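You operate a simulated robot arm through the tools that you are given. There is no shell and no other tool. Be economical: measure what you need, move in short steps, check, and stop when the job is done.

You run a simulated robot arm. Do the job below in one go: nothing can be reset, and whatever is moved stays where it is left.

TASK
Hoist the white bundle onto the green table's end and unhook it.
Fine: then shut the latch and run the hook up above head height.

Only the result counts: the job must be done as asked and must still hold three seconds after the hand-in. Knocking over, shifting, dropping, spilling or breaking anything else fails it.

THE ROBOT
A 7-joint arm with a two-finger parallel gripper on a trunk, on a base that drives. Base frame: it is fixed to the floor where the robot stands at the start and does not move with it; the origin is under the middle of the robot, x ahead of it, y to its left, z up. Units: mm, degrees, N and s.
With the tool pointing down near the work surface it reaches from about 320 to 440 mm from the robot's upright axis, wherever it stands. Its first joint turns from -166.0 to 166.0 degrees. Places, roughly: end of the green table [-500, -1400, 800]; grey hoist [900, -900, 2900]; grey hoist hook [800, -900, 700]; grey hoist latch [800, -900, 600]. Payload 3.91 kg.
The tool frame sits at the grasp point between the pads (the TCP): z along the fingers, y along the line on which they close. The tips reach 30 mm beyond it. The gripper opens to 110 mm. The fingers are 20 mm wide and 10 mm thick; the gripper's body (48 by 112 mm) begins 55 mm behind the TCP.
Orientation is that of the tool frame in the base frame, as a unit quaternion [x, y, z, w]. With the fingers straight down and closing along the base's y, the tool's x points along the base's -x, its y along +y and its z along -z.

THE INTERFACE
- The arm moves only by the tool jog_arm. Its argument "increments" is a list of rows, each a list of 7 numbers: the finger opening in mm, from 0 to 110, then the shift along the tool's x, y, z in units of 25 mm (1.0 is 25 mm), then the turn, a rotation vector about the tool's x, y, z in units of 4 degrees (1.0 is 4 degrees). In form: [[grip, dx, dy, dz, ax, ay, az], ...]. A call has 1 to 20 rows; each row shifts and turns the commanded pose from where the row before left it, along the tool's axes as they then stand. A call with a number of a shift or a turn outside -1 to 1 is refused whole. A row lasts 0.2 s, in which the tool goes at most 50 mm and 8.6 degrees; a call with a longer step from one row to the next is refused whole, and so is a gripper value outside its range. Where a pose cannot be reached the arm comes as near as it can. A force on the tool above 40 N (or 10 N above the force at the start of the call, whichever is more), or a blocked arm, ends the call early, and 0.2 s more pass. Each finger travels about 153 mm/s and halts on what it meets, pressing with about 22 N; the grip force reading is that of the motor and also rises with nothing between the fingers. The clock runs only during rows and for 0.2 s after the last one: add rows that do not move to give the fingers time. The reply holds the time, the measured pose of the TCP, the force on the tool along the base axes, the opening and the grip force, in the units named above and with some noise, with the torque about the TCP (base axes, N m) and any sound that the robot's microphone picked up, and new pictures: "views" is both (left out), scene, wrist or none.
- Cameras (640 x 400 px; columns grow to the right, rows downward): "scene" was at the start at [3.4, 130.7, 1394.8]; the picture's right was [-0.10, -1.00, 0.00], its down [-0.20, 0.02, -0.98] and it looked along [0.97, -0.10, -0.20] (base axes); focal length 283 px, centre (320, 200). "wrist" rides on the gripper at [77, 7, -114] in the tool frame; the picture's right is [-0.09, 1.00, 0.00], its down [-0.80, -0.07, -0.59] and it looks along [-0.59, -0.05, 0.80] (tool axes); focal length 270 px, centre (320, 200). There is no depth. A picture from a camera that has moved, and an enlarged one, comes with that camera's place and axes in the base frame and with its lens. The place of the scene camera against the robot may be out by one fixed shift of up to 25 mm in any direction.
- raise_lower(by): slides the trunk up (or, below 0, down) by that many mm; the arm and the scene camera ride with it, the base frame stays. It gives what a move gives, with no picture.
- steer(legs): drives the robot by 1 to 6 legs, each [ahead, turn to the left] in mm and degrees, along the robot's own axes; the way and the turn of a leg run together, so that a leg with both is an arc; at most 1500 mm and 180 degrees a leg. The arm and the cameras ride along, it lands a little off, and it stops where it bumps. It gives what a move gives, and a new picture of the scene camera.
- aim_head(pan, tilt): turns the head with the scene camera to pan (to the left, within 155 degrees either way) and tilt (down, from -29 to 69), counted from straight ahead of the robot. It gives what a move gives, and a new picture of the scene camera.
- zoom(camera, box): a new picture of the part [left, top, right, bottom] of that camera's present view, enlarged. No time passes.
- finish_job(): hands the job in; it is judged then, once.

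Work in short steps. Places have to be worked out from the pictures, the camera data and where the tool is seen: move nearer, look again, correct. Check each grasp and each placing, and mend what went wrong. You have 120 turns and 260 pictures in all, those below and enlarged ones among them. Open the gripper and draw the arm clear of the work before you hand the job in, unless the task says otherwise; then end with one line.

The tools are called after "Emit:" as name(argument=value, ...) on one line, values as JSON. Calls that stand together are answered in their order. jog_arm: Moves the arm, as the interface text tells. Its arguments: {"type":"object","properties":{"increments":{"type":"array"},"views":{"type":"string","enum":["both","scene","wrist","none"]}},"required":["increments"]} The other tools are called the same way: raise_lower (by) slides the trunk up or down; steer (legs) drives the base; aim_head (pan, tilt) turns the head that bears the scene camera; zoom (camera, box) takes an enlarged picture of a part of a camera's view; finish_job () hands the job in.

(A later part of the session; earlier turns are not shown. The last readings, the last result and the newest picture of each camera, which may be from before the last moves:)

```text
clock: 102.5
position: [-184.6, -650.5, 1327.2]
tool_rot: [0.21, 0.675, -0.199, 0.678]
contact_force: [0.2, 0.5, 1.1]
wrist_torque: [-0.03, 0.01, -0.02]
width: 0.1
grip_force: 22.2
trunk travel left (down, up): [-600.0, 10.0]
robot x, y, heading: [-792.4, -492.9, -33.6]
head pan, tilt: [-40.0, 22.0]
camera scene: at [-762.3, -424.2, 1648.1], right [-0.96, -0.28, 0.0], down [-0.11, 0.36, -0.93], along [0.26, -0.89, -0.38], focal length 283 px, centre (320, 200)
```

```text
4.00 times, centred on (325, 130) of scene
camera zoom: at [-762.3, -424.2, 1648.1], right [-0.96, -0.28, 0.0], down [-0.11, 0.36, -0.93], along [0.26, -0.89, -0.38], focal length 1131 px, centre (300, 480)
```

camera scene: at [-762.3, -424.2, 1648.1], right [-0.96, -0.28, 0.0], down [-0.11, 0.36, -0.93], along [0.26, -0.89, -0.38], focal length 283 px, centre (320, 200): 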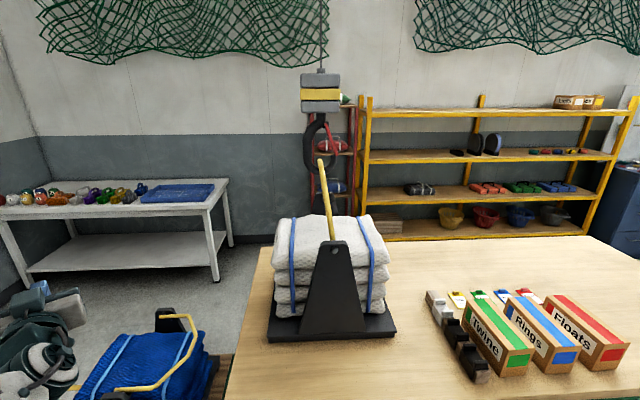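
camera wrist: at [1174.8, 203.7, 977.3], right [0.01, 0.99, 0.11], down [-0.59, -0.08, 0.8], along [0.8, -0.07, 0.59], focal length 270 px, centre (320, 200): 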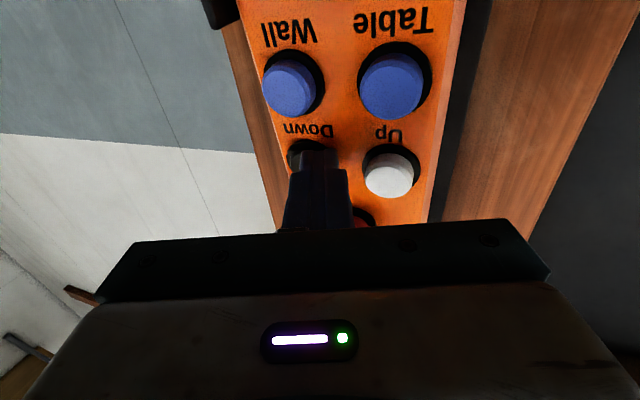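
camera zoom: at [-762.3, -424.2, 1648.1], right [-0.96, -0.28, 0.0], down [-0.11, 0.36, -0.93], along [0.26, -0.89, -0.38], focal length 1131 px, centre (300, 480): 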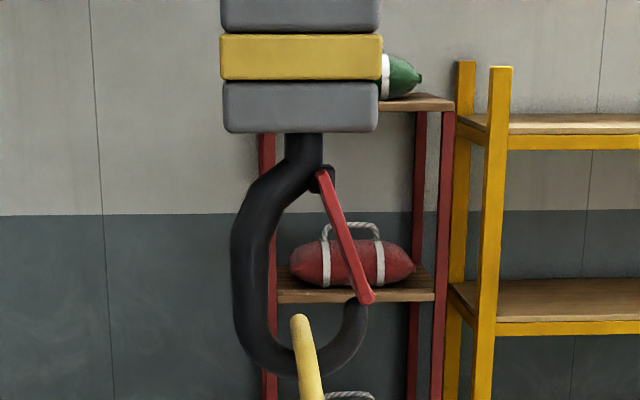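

The latch is closed and opens at the right side; the bail sits at the hook's bowl bottom, so I need ~70 mm slack first. I go back to the pendant to lower the hook a bit.

Emit:
steer(legs=[[0, 54.4], [1382, 0], [0, -21.5]])

Emit:
raise_lower(by=-270)

Emit:
aim_head(pan=-106, tilt=10)

Emit:
jog_arm(increments=[[0, 0, 0, 0, 0, 0, 0]], views="wrist")

```text
clock: 113.0
position: [1091.7, 188.6, 1326.1]
tool_rot: [0.008, 0.707, 0.003, 0.707]
contact_force: [-0.3, -0.4, -0.5]
wrist_torque: [-0.04, -0.03, -0.02]
width: 0.1
grip_force: 21.5
trunk travel left (down, up): [-600.0, 10.0]
robot x, y, heading: [494.6, -9.4, -0.7]
head pan, tilt: [-40.0, 22.0]
camera scene: at [476.5, 69.1, 1648.2], right [-0.65, -0.76, 0.0], down [-0.28, 0.24, -0.93], along [0.7, -0.61, -0.37], focal length 283 px, centre (320, 200)
```

scene: 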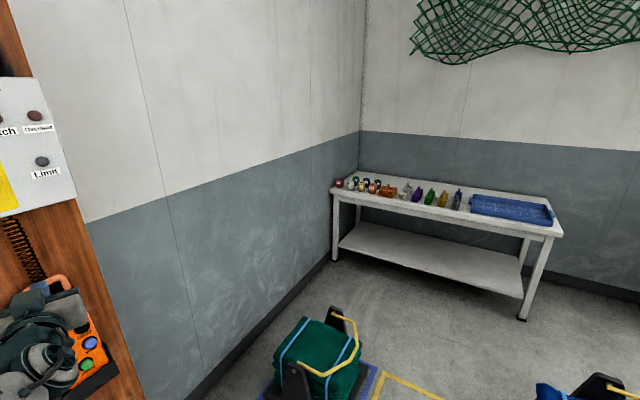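

```text
clock: 115.7
position: [1091.0, 189.4, 1057.3]
tool_rot: [0.01, 0.707, 0.003, 0.707]
contact_force: [-0.8, 0.1, -0.9]
wrist_torque: [0.01, 0.03, 0.0]
width: 0.0
grip_force: 22.0
trunk travel left (down, up): [-330.0, 280.0]
robot x, y, heading: [490.2, -12.6, -0.9]
head pan, tilt: [-40.0, 22.0]
```

```text
clock: 117.1
position: [1090.4, 190.9, 1055.6]
tool_rot: [0.009, 0.707, 0.003, 0.707]
contact_force: [0.3, -0.1, 0.0]
wrist_torque: [0.01, -0.01, 0.03]
width: 0.3
grip_force: 21.8
trunk travel left (down, up): [-330.0, 280.0]
robot x, y, heading: [495.5, -11.2, -0.9]
head pan, tilt: [-106.0, 10.0]
camera scene: at [379.0, 41.1, 1397.7], right [-0.96, 0.29, 0.0], down [0.05, 0.17, -0.98], along [-0.28, -0.94, -0.17], focal length 283 px, centre (320, 200)
```

scene: 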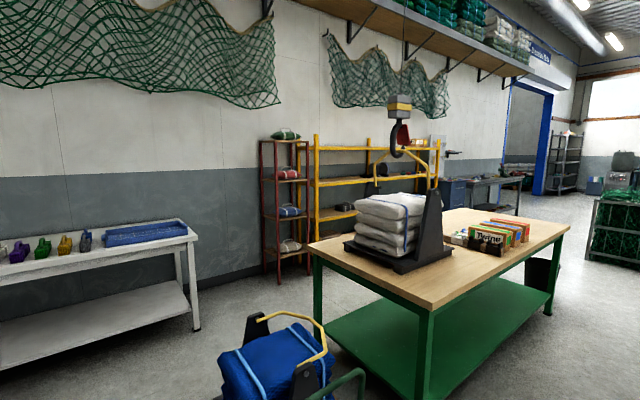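

```text
clock: 117.5
position: [1090.5, 188.2, 1055.6]
tool_rot: [0.009, 0.707, 0.004, 0.707]
contact_force: [0.0, 1.4, 0.6]
wrist_torque: [-0.02, -0.02, 0.01]
width: 0.0
grip_force: 21.9
trunk travel left (down, up): [-330.0, 280.0]
robot x, y, heading: [490.7, -11.9, -1.0]
head pan, tilt: [-106.0, 10.0]
camera wrist: at [976.4, 197.5, 979.4], right [0.01, 0.99, 0.11], down [-0.59, -0.08, 0.8], along [0.8, -0.07, 0.59], focal length 270 px, centre (320, 200)
```

wrist: 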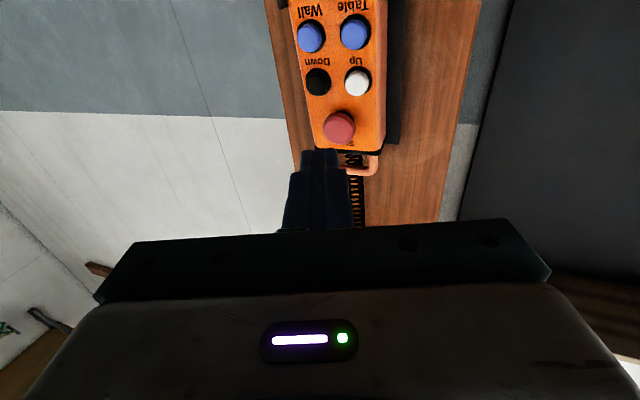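

Pose is consistent with before. I advance in front of Down.

Emit:
jog_arm(increments=[[0, 0, 0.1, 1, 0, 0, 0], [0, 0, 0.1, 1, 0, 0, 0], [0, 0, 0, 1, 0, 0, 0], [0, 0, 0, 1, 0, 0, 0], [0, 0, 0, 1, 0, 0, 0], [0, 0, 0, 1, 0, 0, 0], [0, 0, 0, 1, 0, 0, 0], [0, 0, 0, 0.4, 0, 0, 0], [0, 0, 0, 0, 0, 0, 0]], views="wrist")

```text
clock: 119.5
position: [1275.9, 191.9, 1056.9]
tool_rot: [0.008, 0.707, 0.003, 0.707]
contact_force: [0.2, 0.3, 0.0]
wrist_torque: [0.01, -0.03, -0.03]
width: 0.1
grip_force: 22.1
trunk travel left (down, up): [-330.0, 280.0]
robot x, y, heading: [494.5, -8.8, -0.8]
head pan, tilt: [-106.0, 10.0]
camera wrist: at [1161.2, 201.3, 979.8], right [0.01, 0.99, 0.11], down [-0.59, -0.08, 0.8], along [0.8, -0.07, 0.59], focal length 270 px, centre (320, 200)
```

wrist: 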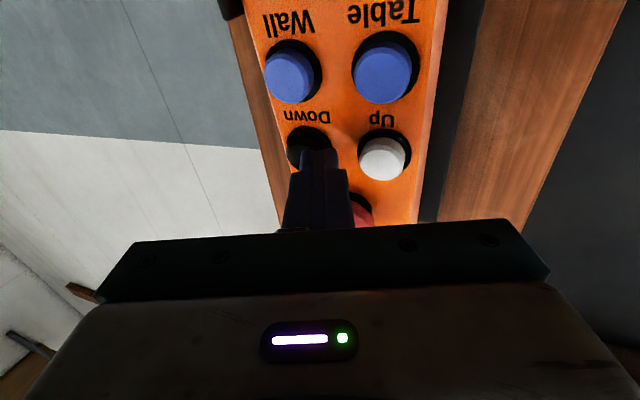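

Aligned. I press Down for about 0.6 s and retract.

Emit:
jog_arm(increments=[[0, 0, -0.1, 0.35, 0, 0, 0], [0, 0, 0, 0.27, 0, 0, 0], [0, 0, 0, 0, 0, 0, 0], [0, 0, 0, 0, 0, 0, 0], [0, 0, 0, -0.7, 0, 0, 0], [0, 0, 0, 0, 0, 0, 0]], views="scene")

Emit:
zoom(camera="scene", box=[340, 70, 460, 270])

```text
clock: 120.9
position: [1274.4, 189.1, 1058.2]
tool_rot: [0.009, 0.707, 0.003, 0.707]
contact_force: [0.1, -0.4, 0.8]
wrist_torque: [-0.01, -0.02, -0.03]
width: 0.1
grip_force: 21.5
trunk travel left (down, up): [-330.0, 280.0]
robot x, y, heading: [495.6, -10.7, -1.1]
head pan, tilt: [-106.0, 10.0]
camera scene: at [379.0, 41.3, 1397.7], right [-0.96, 0.29, 0.0], down [0.05, 0.17, -0.98], along [-0.29, -0.94, -0.17], focal length 283 px, centre (320, 200)
```

scene: 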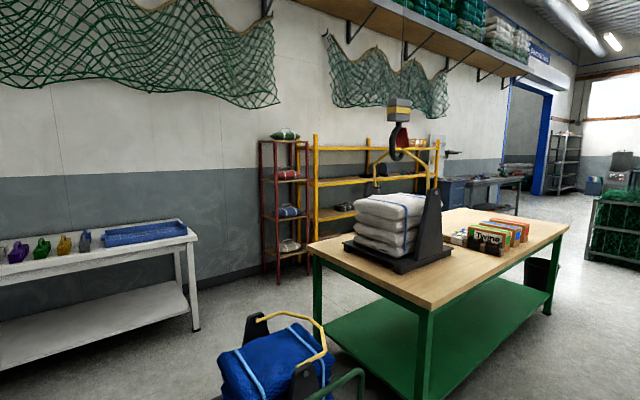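

```text
2.00 times, centred on (400, 170) of scene
camera zoom: at [379.0, 41.3, 1397.7], right [-0.96, 0.29, 0.0], down [0.05, 0.17, -0.98], along [-0.29, -0.94, -0.17], focal length 565 px, centre (160, 260)
```

zoom: 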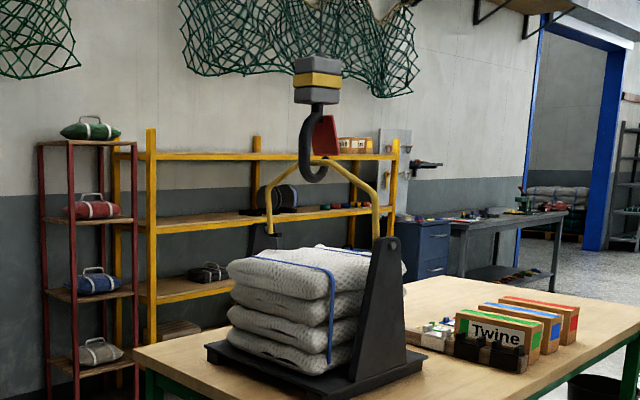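

About 15 mm of slack gained. I press Down again ~0.5 s longer.

Emit:
jog_arm(increments=[[0, 0, 0.1, 0.4, 0, 0, 0], [0, 0, 0, 0.27, 0, 0, 0], [0, 0, 0, 0, 0, 0, 0], [0, 0, 0, 0, 0, 0, 0], [0, 0, 0, 0, 0, 0, 0], [0, 0, 0, -0.7, 0, 0, 0], [0, 0, 0, 0, 0, 0, 0]], views="none")

Emit:
zoom(camera="scene", box=[340, 70, 460, 270])

```text
clock: 122.5
position: [1272.6, 191.0, 1056.6]
tool_rot: [0.01, 0.707, 0.003, 0.707]
contact_force: [0.3, -0.5, -0.5]
wrist_torque: [-0.02, 0.03, 0.0]
width: 0.0
grip_force: 22.0
trunk travel left (down, up): [-330.0, 280.0]
robot x, y, heading: [492.9, -12.9, -0.9]
head pan, tilt: [-106.0, 10.0]
```

```text
2.00 times, centred on (400, 170) of scene
camera zoom: at [379.0, 41.2, 1397.7], right [-0.96, 0.29, 0.0], down [0.05, 0.17, -0.98], along [-0.29, -0.94, -0.17], focal length 565 px, centre (160, 260)
```

zoom: 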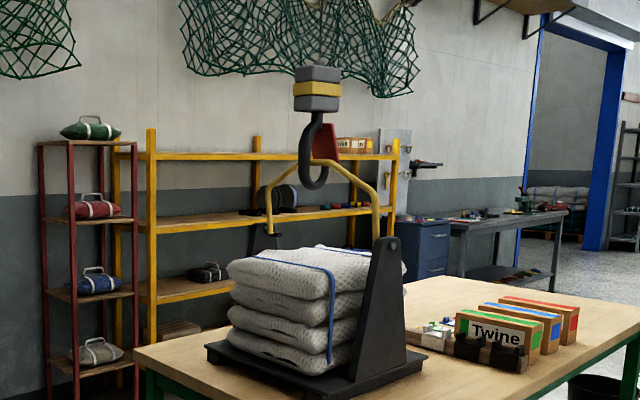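

Total slack is ~35 mm; one more press of similar length plus a little.

Emit:
jog_arm(increments=[[0, 0, 0, 0.47, 0, 0, 0], [0, 0, 0, 0.27, 0, 0, 0], [0, 0, 0, 0, 0, 0, 0], [0, 0, 0, 0, 0, 0, 0], [0, 0, 0, 0, 0, 0, 0], [0, 0, 0, -0.7, 0, 0, 0], [0, 0, 0, 0, 0, 0, 0]], views="none")

Emit:
zoom(camera="scene", box=[340, 70, 460, 270])

```text
clock: 124.1
position: [1273.9, 192.0, 1056.1]
tool_rot: [0.008, 0.707, 0.005, 0.707]
contact_force: [-0.4, -0.4, -0.7]
wrist_torque: [0.0, -0.01, -0.04]
width: 0.0
grip_force: 21.9
trunk travel left (down, up): [-330.0, 280.0]
robot x, y, heading: [490.7, -10.5, -1.0]
head pan, tilt: [-106.0, 10.0]
```

```text
2.00 times, centred on (400, 170) of scene
camera zoom: at [379.2, 41.2, 1397.8], right [-0.96, 0.29, 0.0], down [0.05, 0.17, -0.98], along [-0.29, -0.94, -0.17], focal length 565 px, centre (160, 260)
```

zoom: 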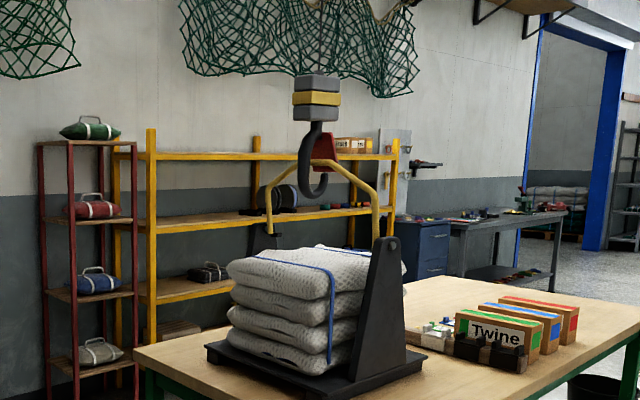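

Slack is about 65 mm, with the bail inside the open part of the hook. I return to the table side, arm raised.

Emit:
jog_arm(increments=[[0, 0, 0, -1, 0, 0, 0], [0, 0, 0, -1, 0, 0, 0], [0, 0, 0, -1, 0, 0, 0], [0, 0, 0, -1, 0, 0, 0], [0, 0, 0, -1, 0, 0, 0], [0, 0, 0, -1, 0, 0, 0], [0, 0, 0, -1, 0, 0, 0], [0, 0, 0, 0, 0, 0, 0]], views="none")

Emit:
raise_lower(by=270)

Emit:
steer(legs=[[0, 21.5], [-1380, 0], [0, -91.5]])

Emit:
aim_head(pan=-20, tilt=69)

Emit:
aim_head(pan=0, tilt=22)

```text
clock: 125.9
position: [1100.6, 192.8, 1055.5]
tool_rot: [0.009, 0.707, 0.004, 0.707]
contact_force: [0.1, 0.1, -1.2]
wrist_torque: [-0.01, 0.01, -0.01]
width: 0.2
grip_force: 22.1
trunk travel left (down, up): [-330.0, 280.0]
robot x, y, heading: [492.3, -5.9, -0.9]
head pan, tilt: [-106.0, 10.0]
```

```text
clock: 128.7
position: [1100.7, 193.7, 1324.2]
tool_rot: [0.008, 0.707, 0.004, 0.707]
contact_force: [0.4, -0.4, -0.5]
wrist_torque: [0.0, -0.03, 0.01]
width: 0.0
grip_force: 22.6
trunk travel left (down, up): [-600.0, 10.0]
robot x, y, heading: [491.2, -10.1, -0.9]
head pan, tilt: [-106.0, 10.0]
```

```text
clock: 140.6
position: [-368.3, -1005.9, 1325.8]
tool_rot: [0.403, 0.581, -0.393, 0.588]
contact_force: [-0.1, 0.3, -0.2]
wrist_torque: [-0.04, 0.01, 0.01]
width: 0.0
grip_force: 22.1
trunk travel left (down, up): [-600.0, 10.0]
robot x, y, heading: [-786.0, -519.9, -69.0]
head pan, tilt: [-106.0, 10.0]
camera scene: at [-776.9, -411.0, 1667.7], right [-0.09, 1.0, 0.0], down [0.17, 0.02, -0.98], along [-0.98, -0.09, -0.17], focal length 283 px, centre (320, 200)
```

scene: 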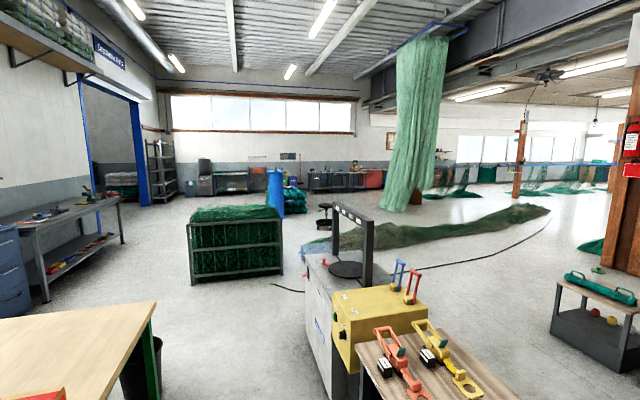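

```text
clock: 142.2
position: [-368.6, -1006.3, 1325.0]
tool_rot: [0.404, 0.581, -0.393, 0.588]
contact_force: [-0.5, -0.8, 0.7]
wrist_torque: [-0.04, -0.01, 0.0]
width: 0.2
grip_force: 22.6
trunk travel left (down, up): [-600.0, 10.0]
robot x, y, heading: [-784.1, -518.7, -68.7]
head pan, tilt: [-20.0, 68.8]
camera scene: at [-683.4, -458.7, 1583.9], right [-1.0, -0.02, 0.0], down [-0.02, 0.93, -0.36], along [0.01, -0.36, -0.93], focal length 283 px, centre (320, 200)
```

scene: 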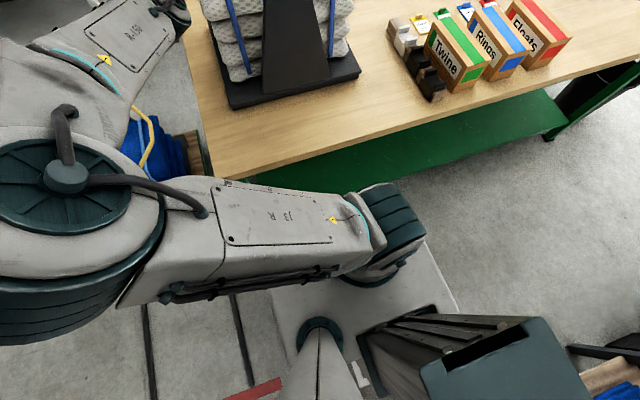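

```text
clock: 143.3
position: [-368.6, -1005.2, 1325.9]
tool_rot: [0.404, 0.58, -0.394, 0.587]
contact_force: [1.0, 0.3, -0.4]
wrist_torque: [-0.02, 0.0, -0.01]
width: 0.0
grip_force: 22.9
trunk travel left (down, up): [-600.0, 10.0]
robot x, y, heading: [-782.7, -520.1, -69.0]
head pan, tilt: [0.0, 22.0]
camera scene: at [-651.1, -489.4, 1648.1], right [-0.93, -0.36, 0.0], down [-0.13, 0.35, -0.93], along [0.33, -0.87, -0.38], focal length 283 px, centre (320, 200)
```

scene: 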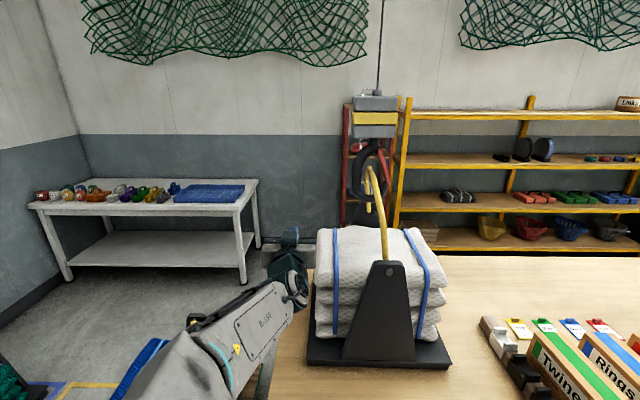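

The hook is around (-480, -1385), z≈1385, straight ahead at ~900 mm. I move the base 70 mm closer to the table and look again.

Emit:
steer(legs=[[70, 0]])

Emit:
jog_arm(increments=[[0, 0, 0, 0, 0, 0, 0]], views="wrist")

Emit:
zoom(camera="scene", box=[330, 70, 430, 270])

```text
clock: 144.3
position: [-341.8, -1073.6, 1325.7]
tool_rot: [0.404, 0.581, -0.393, 0.587]
contact_force: [-0.2, 0.0, 1.6]
wrist_torque: [0.0, -0.02, -0.01]
width: 0.0
grip_force: 22.1
trunk travel left (down, up): [-600.0, 10.0]
robot x, y, heading: [-760.1, -583.7, -69.1]
head pan, tilt: [0.0, 22.0]
camera scene: at [-625.3, -556.2, 1648.1], right [-0.93, -0.36, 0.0], down [-0.13, 0.35, -0.93], along [0.33, -0.87, -0.38], focal length 283 px, centre (320, 200)
```

scene: 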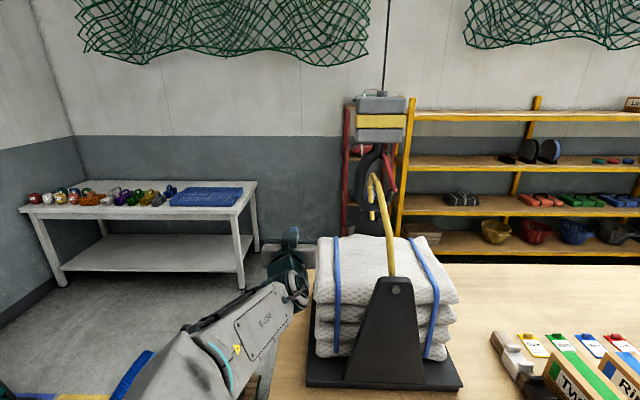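

```text
clock: 144.7
position: [-344.0, -1071.3, 1326.1]
tool_rot: [0.403, 0.581, -0.393, 0.588]
contact_force: [0.8, -1.0, -0.6]
wrist_torque: [0.0, -0.03, -0.03]
width: 0.1
grip_force: 22.2
trunk travel left (down, up): [-600.0, 10.0]
robot x, y, heading: [-757.8, -580.5, -69.2]
head pan, tilt: [0.0, 22.0]
camera wrist: at [-377.5, -961.4, 1248.6], right [0.93, 0.36, 0.11], down [-0.3, 0.52, 0.8], along [0.24, -0.77, 0.59], focal length 270 px, centre (320, 200)
```

wrist: 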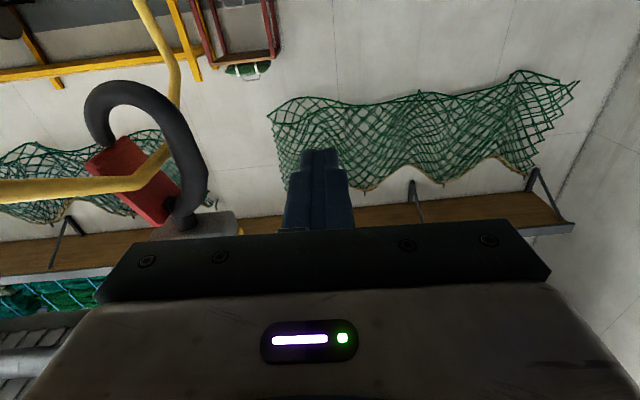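

```text
2.00 times, centred on (380, 170) of scene
camera zoom: at [-625.8, -555.2, 1648.2], right [-0.93, -0.36, 0.0], down [-0.13, 0.35, -0.93], along [0.33, -0.87, -0.37], focal length 565 px, centre (200, 260)
```

zoom: 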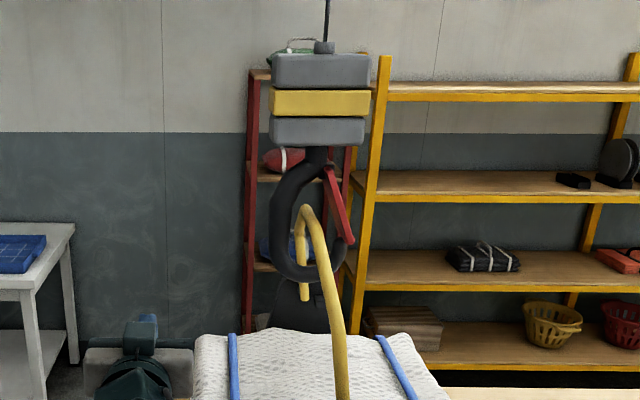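

The wrist camera has a great view of the hook: the latch hinge is near (-500, -1356, 1471), free end near (-528, -1349, 1370). I zoom in to see how it sits on the hook tip.

Emit:
zoom(camera="wrist", box=[40, 60, 260, 240])

Emit:
zoom(camera="scene", box=[350, 130, 410, 220])

```text
2.22 times, centred on (150, 150) of wrist
camera zoom: at [-377.5, -961.4, 1248.6], right [0.93, 0.36, 0.11], down [-0.3, 0.52, 0.8], along [0.24, -0.77, 0.59], focal length 601 px, centre (698, 311)
```

zoom: 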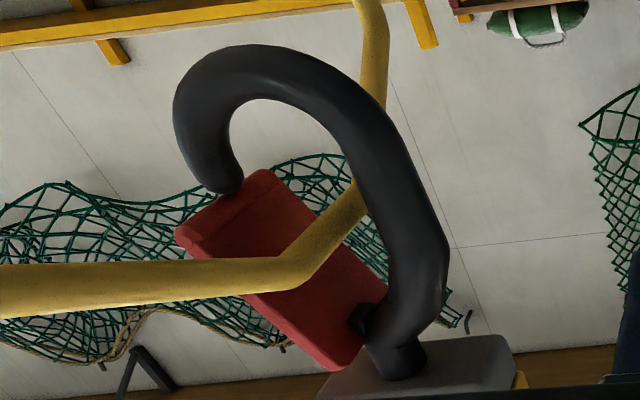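

```text
4.44 times, centred on (380, 175) of scene
camera zoom: at [-625.8, -555.2, 1648.2], right [-0.93, -0.36, 0.0], down [-0.13, 0.35, -0.93], along [0.33, -0.87, -0.37], focal length 1256 px, centre (53, 311)
```

zoom: 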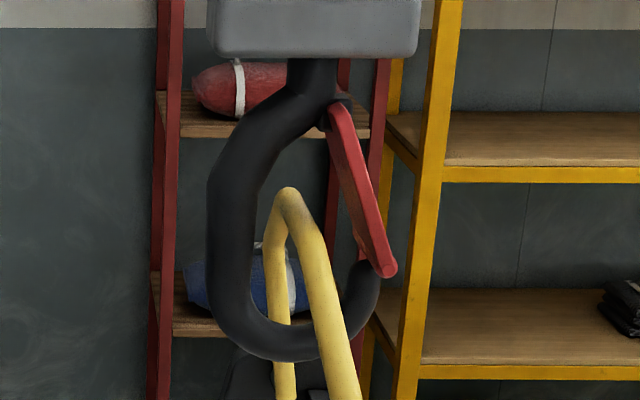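

The hook tip lies on the inner side of the plate, so the latch opens outward (toward my right). I raise the closed fingers to z≈1445 and move sideways in front of the gap above the bail apex, staying short of it.

Emit:
jog_arm(increments=[[0, -1, 0, 0, 0, 0, 0], [0, -1, 0, 0, 0, 0, 0], [0, -1, 0, 0, 0, 0, 0], [0, -1, 0, 0, 0, 0, 0], [0, -0.8, 0, 0, 0, 0, 0], [0, 0, -1, 0, 0, 0, 0], [0, 0, -1, 0, 0, 0, 0], [0, 0, -1, 0, 0, 0, 0], [0, 0, -1, 0, 0, 0, 0], [0, 0, -1, 0, 0, 0, 0], [0, 0, -1, 0, 0, 0, 0], [0, 0, -1, 0, 0, 0, 0], [0, 0, -1, 0, 0, 0, 0], [0, 0, -1, 0, 0, 0, 0], [0, 0, 0, 0, 0, 0, 0]])

Emit:
zoom(camera="scene", box=[330, 70, 430, 270])

```text
clock: 147.9
position: [-554.8, -1154.8, 1442.8]
tool_rot: [0.403, 0.581, -0.394, 0.587]
contact_force: [0.3, -0.1, 1.1]
wrist_torque: [0.0, 0.01, -0.04]
width: 0.0
grip_force: 21.9
trunk travel left (down, up): [-600.0, 10.0]
robot x, y, heading: [-755.4, -584.3, -68.7]
head pan, tilt: [0.0, 22.0]
camera scene: at [-625.9, -554.9, 1648.2], right [-0.93, -0.36, 0.0], down [-0.13, 0.35, -0.93], along [0.33, -0.87, -0.37], focal length 283 px, centre (320, 200)
camera wrist: at [-589.0, -1045.1, 1365.1], right [0.93, 0.36, 0.11], down [-0.3, 0.52, 0.8], along [0.24, -0.77, 0.59], focal length 270 px, centre (320, 200)
```

scene: 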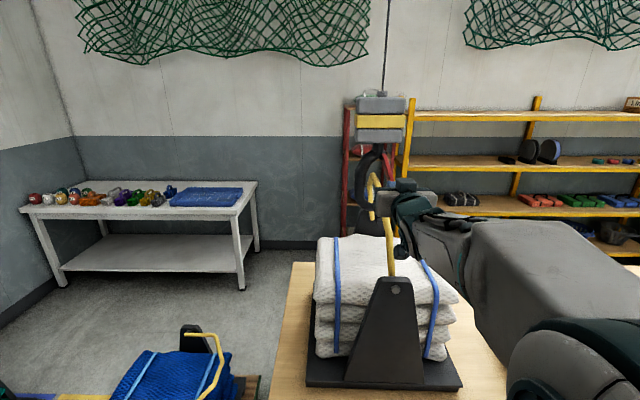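
wrist: 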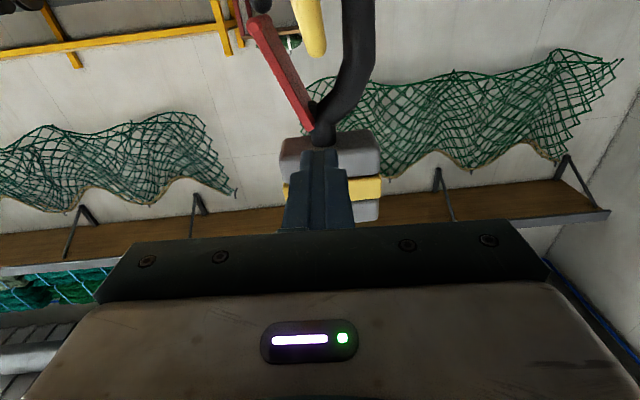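

```text
2.00 times, centred on (380, 170) of scene
camera zoom: at [-625.9, -554.9, 1648.2], right [-0.93, -0.36, 0.0], down [-0.13, 0.35, -0.93], along [0.33, -0.87, -0.37], focal length 565 px, centre (200, 260)
```

zoom: 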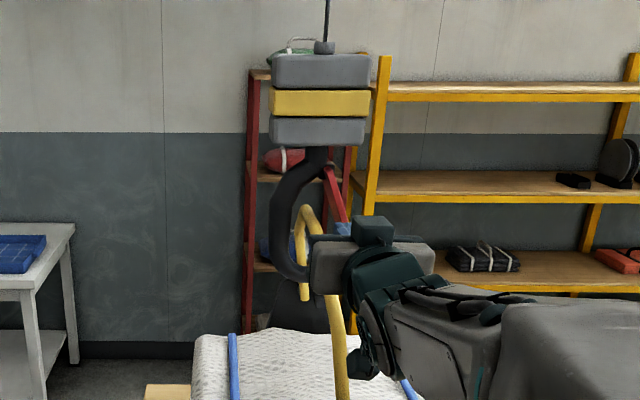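

My finger is already laterally lined up with the gap. I advance 100 mm and look again.

Emit:
jog_arm(increments=[[0, -0.2, 0, 1, 0, 0, 0], [0, 0, 0, 1, 0, 0, 0], [0, 0, 0, 1, 0, 0, 0], [0, 0, 0, 1, 0, 0, 0], [0, 0, 0, 0, 0, 0, 0]])

Emit:
zoom(camera="scene", box=[330, 70, 430, 270])

```text
clock: 149.1
position: [-517.6, -1247.8, 1445.0]
tool_rot: [0.403, 0.581, -0.394, 0.587]
contact_force: [0.6, -0.7, 0.6]
wrist_torque: [0.01, -0.01, 0.03]
width: 0.0
grip_force: 21.6
trunk travel left (down, up): [-600.0, 10.0]
robot x, y, heading: [-762.7, -583.0, -69.1]
head pan, tilt: [0.0, 22.0]
camera scene: at [-626.2, -554.7, 1648.2], right [-0.93, -0.36, 0.0], down [-0.13, 0.35, -0.93], along [0.33, -0.87, -0.37], focal length 283 px, centre (320, 200)
camera wrist: at [-551.8, -1137.4, 1370.2], right [0.93, 0.36, 0.11], down [-0.3, 0.52, 0.8], along [0.24, -0.77, 0.59], focal length 270 px, centre (320, 200)
```

scene: 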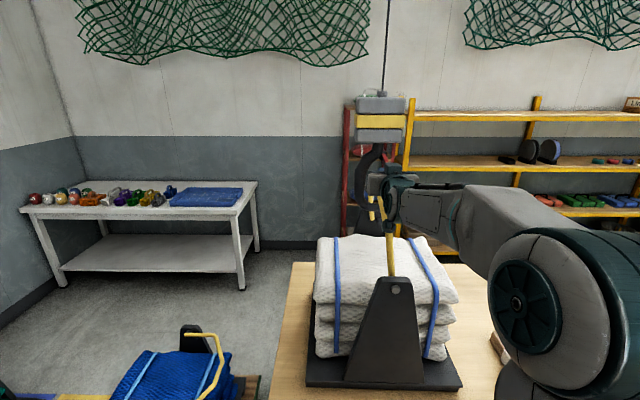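
wrist: 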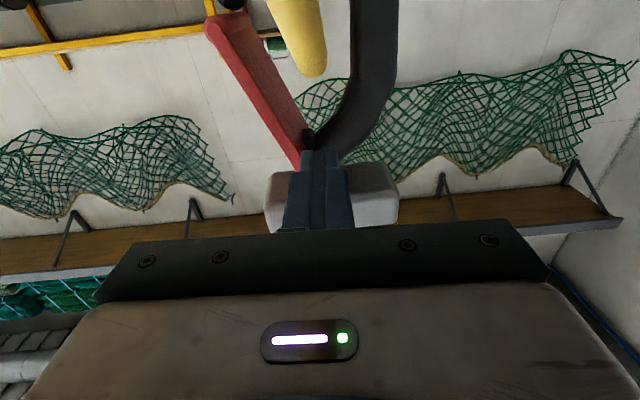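

```text
2.00 times, centred on (380, 170) of scene
camera zoom: at [-626.2, -554.7, 1648.2], right [-0.93, -0.36, 0.0], down [-0.13, 0.35, -0.93], along [0.33, -0.87, -0.37], focal length 565 px, centre (200, 260)
```

zoom: 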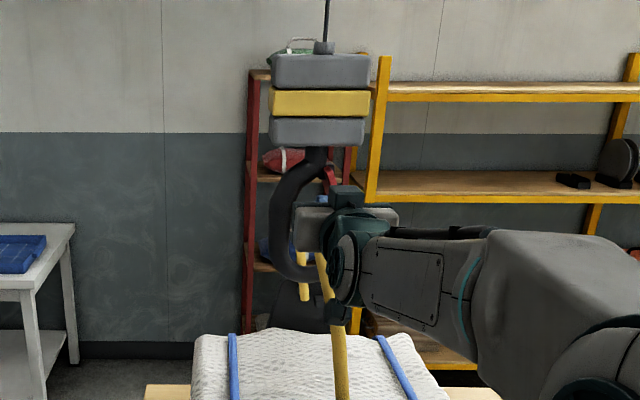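

Everything checks: the finger will pass ~8 mm inside the plate and ~30 mm above the bail apex. I insert 80 mm.

Emit:
jog_arm(increments=[[0, 0, 0, 1, 0, 0, 0], [0, 0, 0, 1, 0, 0, 0], [0, 0, 0, 0.7, 0, 0, 0], [0, 0, 0, 0.5, 0, 0, 0], [0, 0, 0, 0, 0, 0, 0]])

Emit:
zoom(camera="scene", box=[350, 100, 430, 230])

```text
clock: 150.3
position: [-489.1, -1322.1, 1447.0]
tool_rot: [0.405, 0.58, -0.393, 0.587]
contact_force: [-6.0, 7.3, 0.0]
wrist_torque: [1.84, 0.53, -0.38]
width: 0.2
grip_force: 22.5
trunk travel left (down, up): [-600.0, 10.0]
robot x, y, heading: [-757.4, -583.2, -69.0]
head pan, tilt: [0.0, 22.0]
camera scene: at [-627.3, -554.2, 1648.3], right [-0.93, -0.36, 0.0], down [-0.13, 0.35, -0.93], along [0.33, -0.87, -0.37], focal length 283 px, centre (320, 200)
camera wrist: at [-524.5, -1211.9, 1369.8], right [0.93, 0.36, 0.11], down [-0.3, 0.52, 0.8], along [0.23, -0.77, 0.59], focal length 270 px, centre (320, 200)
```

scene: 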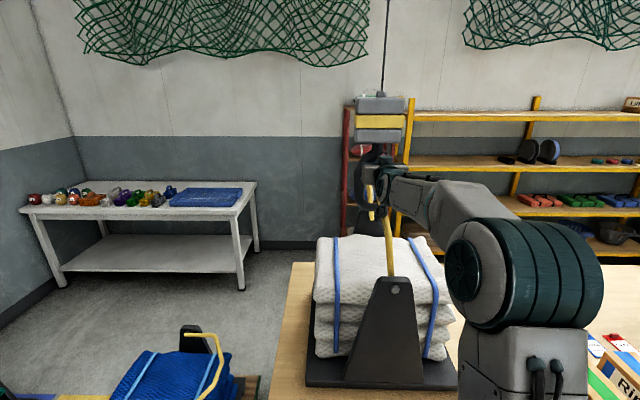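
wrist: 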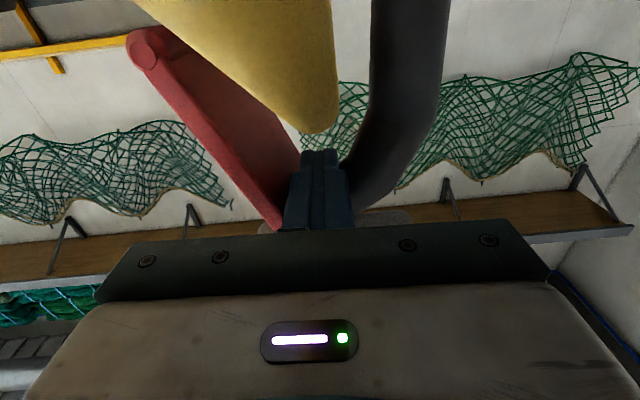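

```text
3.08 times, centred on (390, 165) of scene
camera zoom: at [-627.3, -554.2, 1648.3], right [-0.93, -0.36, 0.0], down [-0.13, 0.35, -0.93], along [0.33, -0.87, -0.37], focal length 870 px, centre (105, 308)
```

zoom: 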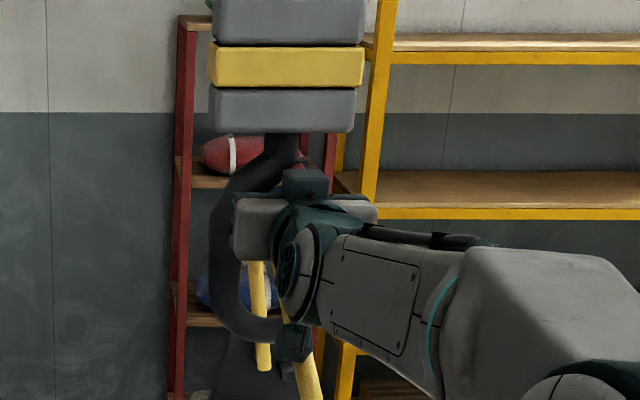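

A light contact (9 N) from a lower part of the wrist against the bail's near branch. I retreat 12 mm, then push to the right in small steps.

Emit:
jog_arm(increments=[[0, 0, 0, -0.5, 0, 0, 0], [0, 0, -0.4, 0, 0, 0, 0], [0, 0, -0.4, 0, 0, 0, 0], [0, 0, -0.4, 0, 0, 0, 0], [0, 0, 0, 0, 0, 0, 0]])

Emit:
zoom(camera="scene", box=[350, 100, 430, 230])

```text
clock: 151.5
position: [-509.9, -1314.2, 1450.1]
tool_rot: [0.399, 0.581, -0.394, 0.589]
contact_force: [23.8, 7.9, 15.7]
wrist_torque: [-0.15, 0.43, -0.03]
width: 0.0
grip_force: 22.5
trunk travel left (down, up): [-600.0, 10.0]
robot x, y, heading: [-761.0, -582.2, -68.4]
head pan, tilt: [0.0, 22.0]
camera scene: at [-615.7, -548.0, 1647.6], right [-0.93, -0.37, 0.01], down [-0.14, 0.35, -0.93], along [0.34, -0.86, -0.37], focal length 283 px, centre (320, 200)
camera wrist: at [-545.2, -1205.7, 1372.3], right [0.92, 0.37, 0.1], down [-0.3, 0.53, 0.8], along [0.24, -0.77, 0.6], focal length 270 px, centre (320, 200)
```

scene: 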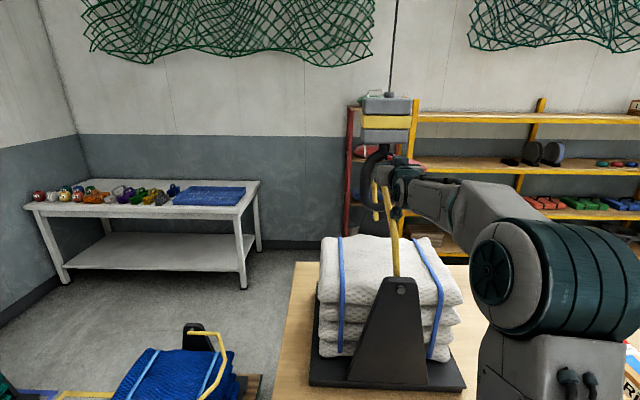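
wrist: 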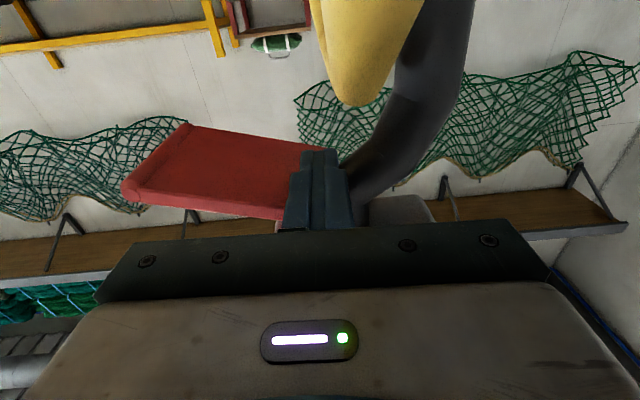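

```text
3.08 times, centred on (390, 165) of scene
camera zoom: at [-615.7, -548.0, 1647.6], right [-0.93, -0.37, 0.01], down [-0.14, 0.35, -0.93], along [0.34, -0.86, -0.37], focal length 870 px, centre (105, 308)
```

zoom: 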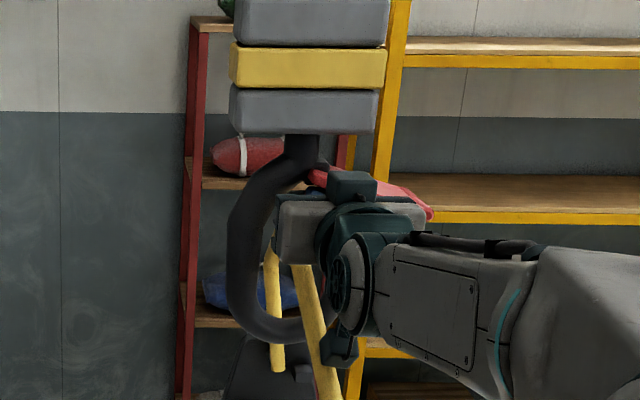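

The latch has swung wide open. I back off 12 mm laterally to see if it stays open.

Emit:
jog_arm(increments=[[0, 0, 0.5, 0, 0, 0, 0], [0, 0, 0.2, 0, 0, 0, 0], [0, 0, 0, 0, 0, 0, 0], [0, 0, 0, 0, 0, 0, 0]])

```text
clock: 152.5
position: [-503.2, -1312.7, 1446.7]
tool_rot: [0.403, 0.581, -0.393, 0.588]
contact_force: [8.5, 3.2, 2.6]
wrist_torque: [0.02, 0.07, -0.01]
width: 0.0
grip_force: 22.0
trunk travel left (down, up): [-600.0, 10.0]
robot x, y, heading: [-759.2, -583.8, -68.8]
head pan, tilt: [0.0, 22.0]
camera scene: at [-624.3, -554.0, 1648.0], right [-0.93, -0.36, 0.0], down [-0.14, 0.35, -0.93], along [0.33, -0.87, -0.37], focal length 283 px, centre (320, 200)
camera wrist: at [-537.3, -1203.8, 1369.7], right [0.93, 0.36, 0.1], down [-0.3, 0.52, 0.8], along [0.24, -0.77, 0.59], focal length 270 px, centre (320, 200)
```

scene: 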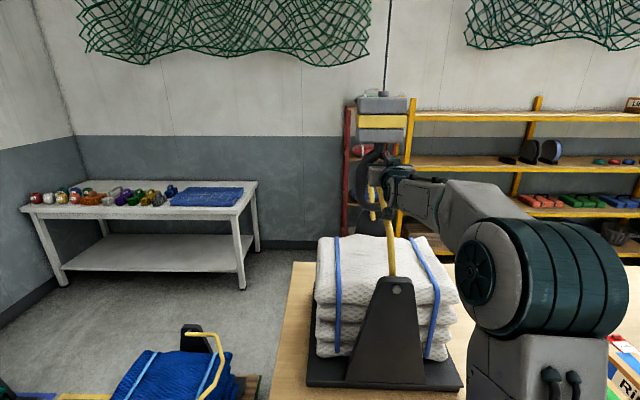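
wrist: 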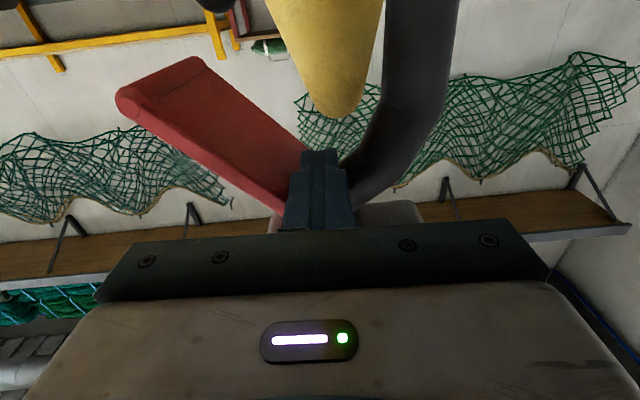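

The latch springs/falls partly back. I push further and then up to see if it stays when fully open.

Emit:
jog_arm(increments=[[0, 0, -0.6, 0, 0, 0, 0], [0, 0, -0.6, 0, 0, 0, 0], [0, -0.2, -0.4, 0, 0, 0, 0], [0, -0.3, -0.2, 0, 0, 0, 0], [0, 0, 0, 0, 0, 0, 0]])

```text
clock: 153.7
position: [-567.1, -1339.4, 1451.8]
tool_rot: [0.408, 0.575, -0.374, 0.603]
contact_force: [1.5, 0.0, -1.4]
wrist_torque: [-0.01, -0.01, -0.15]
width: 0.0
grip_force: 22.1
trunk travel left (down, up): [-600.0, 10.0]
robot x, y, heading: [-759.1, -584.6, -68.3]
head pan, tilt: [0.0, 22.0]
stopped in row 5: the arm was blocked; the commanded pose is now the measured one
camera scene: at [-586.3, -538.3, 1646.7], right [-0.93, -0.37, 0.03], down [-0.16, 0.34, -0.93], along [0.33, -0.87, -0.37], focal length 283 px, centre (320, 200)
camera wrist: at [-601.3, -1231.0, 1374.4], right [0.91, 0.39, 0.15], down [-0.34, 0.51, 0.79], along [0.23, -0.77, 0.59], focal length 270 px, centre (320, 200)
```

scene: 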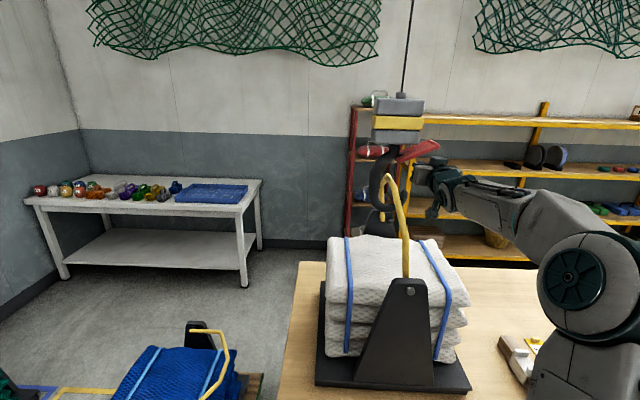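
wrist: 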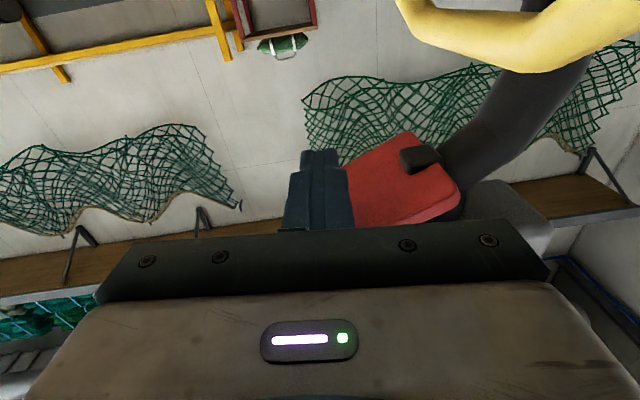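

The finger slid out beyond the latch, which now appears fully open and unsupported. I wait and check it stays open.

Emit:
jog_arm(increments=[[0, 0, -0.3, 0, 0, 0, 0], [0, 0, 0, 0, 0, 0, 0], [0, 0, 0, 0, 0, 0, 0], [0, 0, 0, 0, 0, 0, 0], [0, 0, 0, 0, 0, 0, 0]])

Emit:
zoom(camera="scene", box=[340, 70, 480, 300])

```text
clock: 155.1
position: [-547.8, -1331.1, 1454.5]
tool_rot: [0.401, 0.582, -0.384, 0.594]
contact_force: [3.0, 1.0, -0.1]
wrist_torque: [0.01, -0.02, -0.36]
width: 0.0
grip_force: 22.7
trunk travel left (down, up): [-600.0, 10.0]
robot x, y, heading: [-760.9, -585.6, -68.6]
head pan, tilt: [0.0, 22.0]
stopped in row 5: the arm was blocked; the commanded pose is now the measured one
camera scene: at [-611.8, -548.1, 1646.8], right [-0.93, -0.36, 0.01], down [-0.15, 0.35, -0.93], along [0.33, -0.86, -0.37], focal length 283 px, centre (320, 200)
camera wrist: at [-583.4, -1221.7, 1377.9], right [0.92, 0.38, 0.12], down [-0.32, 0.51, 0.8], along [0.24, -0.77, 0.59], focal length 270 px, centre (320, 200)
```

scene: 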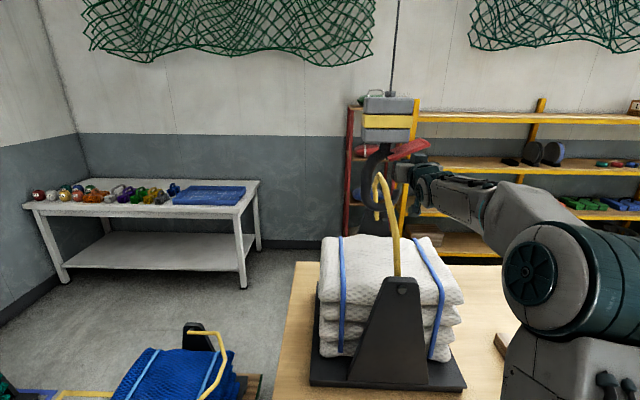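
wrist: 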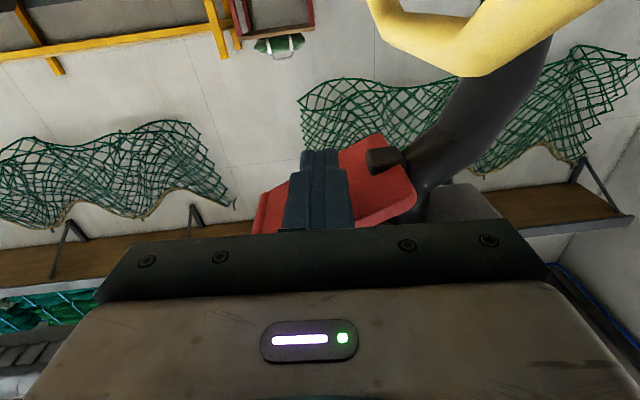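

```text
1.74 times, centred on (410, 185) of scene
camera zoom: at [-611.8, -548.1, 1646.8], right [-0.93, -0.36, 0.01], down [-0.15, 0.35, -0.93], along [0.33, -0.86, -0.37], focal length 492 px, centre (164, 226)
```

zoom: 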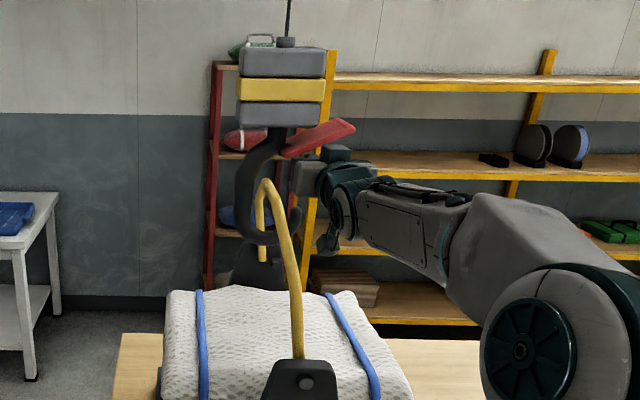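

The finger still sits under the opened plate. I withdraw backward to see if the latch stays up by itself.

Emit:
jog_arm(increments=[[0, 0.2, 0, 0, 0, 0, 0], [0, 0.1, 0, -1, 0, 0, 0], [0, 0, 0, -1, 0, 0, 0], [0, 0, 0, -1, 0, 0, 0], [0, 0, 0, 0, 0, 0, 0], [0, 0, 0, 0, 0, 0, 0], [0, 0, 0, 0, 0, 0, 0]])

Emit:
zoom(camera="scene", box=[340, 70, 480, 300])

```text
clock: 156.7
position: [-599.2, -1272.6, 1442.6]
tool_rot: [0.408, 0.578, -0.381, 0.596]
contact_force: [0.2, -0.2, -0.4]
wrist_torque: [-0.01, 0.0, 0.0]
width: 0.0
grip_force: 22.1
trunk travel left (down, up): [-600.0, 10.0]
robot x, y, heading: [-759.0, -583.5, -68.5]
head pan, tilt: [0.0, 22.0]
camera scene: at [-626.3, -553.9, 1648.2], right [-0.93, -0.36, 0.0], down [-0.14, 0.35, -0.93], along [0.34, -0.86, -0.37], focal length 283 px, centre (320, 200)
camera wrist: at [-633.6, -1162.3, 1366.4], right [0.92, 0.37, 0.13], down [-0.32, 0.51, 0.8], along [0.23, -0.77, 0.59], focal length 270 px, centre (320, 200)
```

scene: 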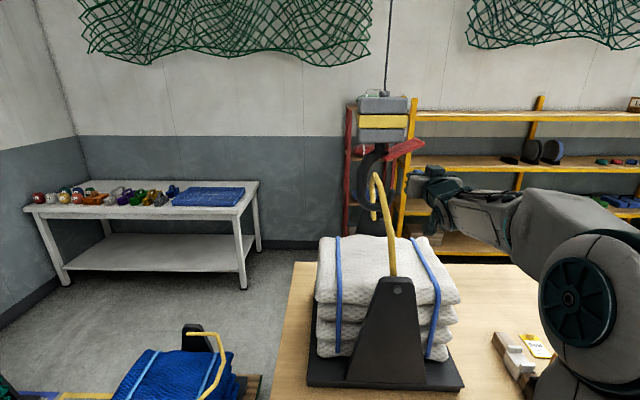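
wrist: 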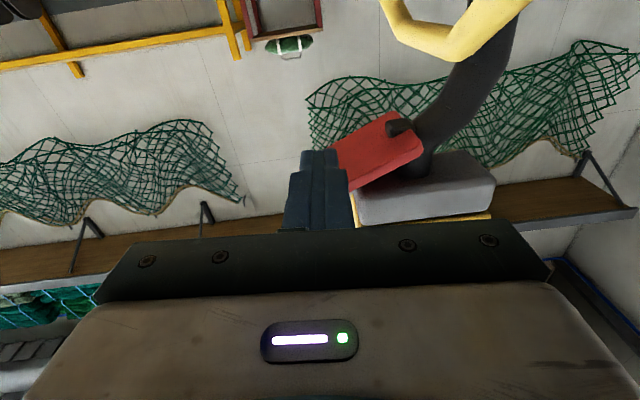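

```text
1.74 times, centred on (410, 185) of scene
camera zoom: at [-626.3, -553.9, 1648.2], right [-0.93, -0.36, 0.0], down [-0.14, 0.35, -0.93], along [0.34, -0.86, -0.37], focal length 492 px, centre (164, 226)
```

zoom: 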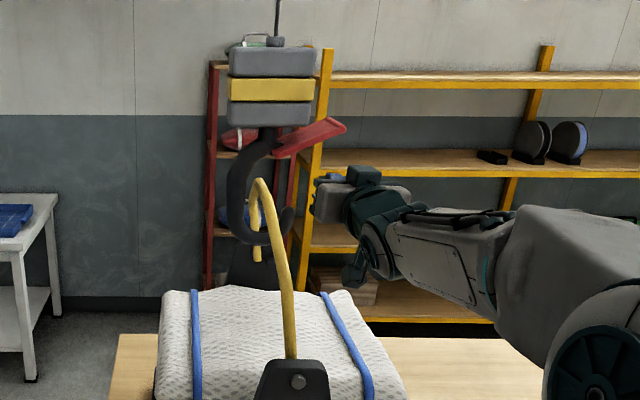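

The latch stays fully open, and the bail leans toward the hook's back. Next I'll place the finger on the left of the bail's near leg to push it out to the right: back off, move left, and lower.

Emit:
jog_arm(increments=[[0, 0, 0, -1, 0, 0, 0], [0, 0, 0, -1, 0, 0, 0], [0, 0, 0, -1, 0, 0, 0], [0, 0, 0, -1, 0, 0, 0], [0, 0, 0, -1, 0, 0, 0], [0, 0, 0, -0.4, 0, 0, 0], [0, 0, 1, 0, 0, 0, 0], [0, 0, 1, 0, 0, 0, 0], [0, 0, 1, 0, 0, 0, 0], [0, 0, 1, 0, 0, 0, 0], [0, 0, 0.4, 0, 0, 0, 0], [0, 1, 0, 0, 0, 0, 0], [0, 1, 0, 0, 0, 0, 0], [0, 1, 0, 0, 0, 0, 0], [0, 1, 0, 0, 0, 0, 0], [0, 0, 0, 0, 0, 0, 0]])

Emit:
zoom(camera="scene", box=[340, 70, 480, 300])

```text
clock: 160.1
position: [-545.2, -1102.8, 1349.7]
tool_rot: [0.408, 0.578, -0.381, 0.596]
contact_force: [-0.6, -0.2, 0.7]
wrist_torque: [0.03, 0.04, 0.0]
width: 0.0
grip_force: 21.8
trunk travel left (down, up): [-600.0, 10.0]
robot x, y, heading: [-758.8, -584.0, -68.6]
head pan, tilt: [0.0, 22.0]
camera scene: at [-626.2, -553.7, 1648.2], right [-0.93, -0.36, 0.0], down [-0.14, 0.35, -0.93], along [0.34, -0.86, -0.37], focal length 283 px, centre (320, 200)
camera wrist: at [-579.3, -993.2, 1273.6], right [0.92, 0.37, 0.13], down [-0.32, 0.51, 0.8], along [0.23, -0.77, 0.59], focal length 270 px, centre (320, 200)
```

scene: 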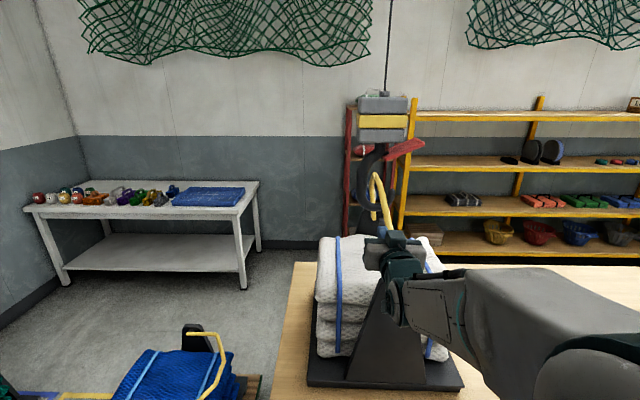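
wrist: 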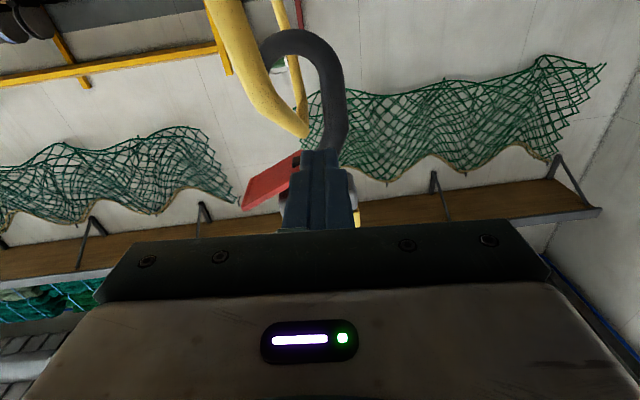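

```text
1.74 times, centred on (410, 185) of scene
camera zoom: at [-626.2, -553.7, 1648.2], right [-0.93, -0.36, 0.0], down [-0.14, 0.35, -0.93], along [0.34, -0.86, -0.37], focal length 492 px, centre (164, 226)
```

zoom: 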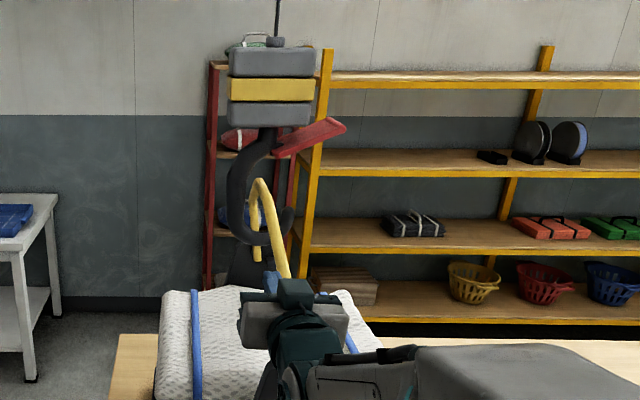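

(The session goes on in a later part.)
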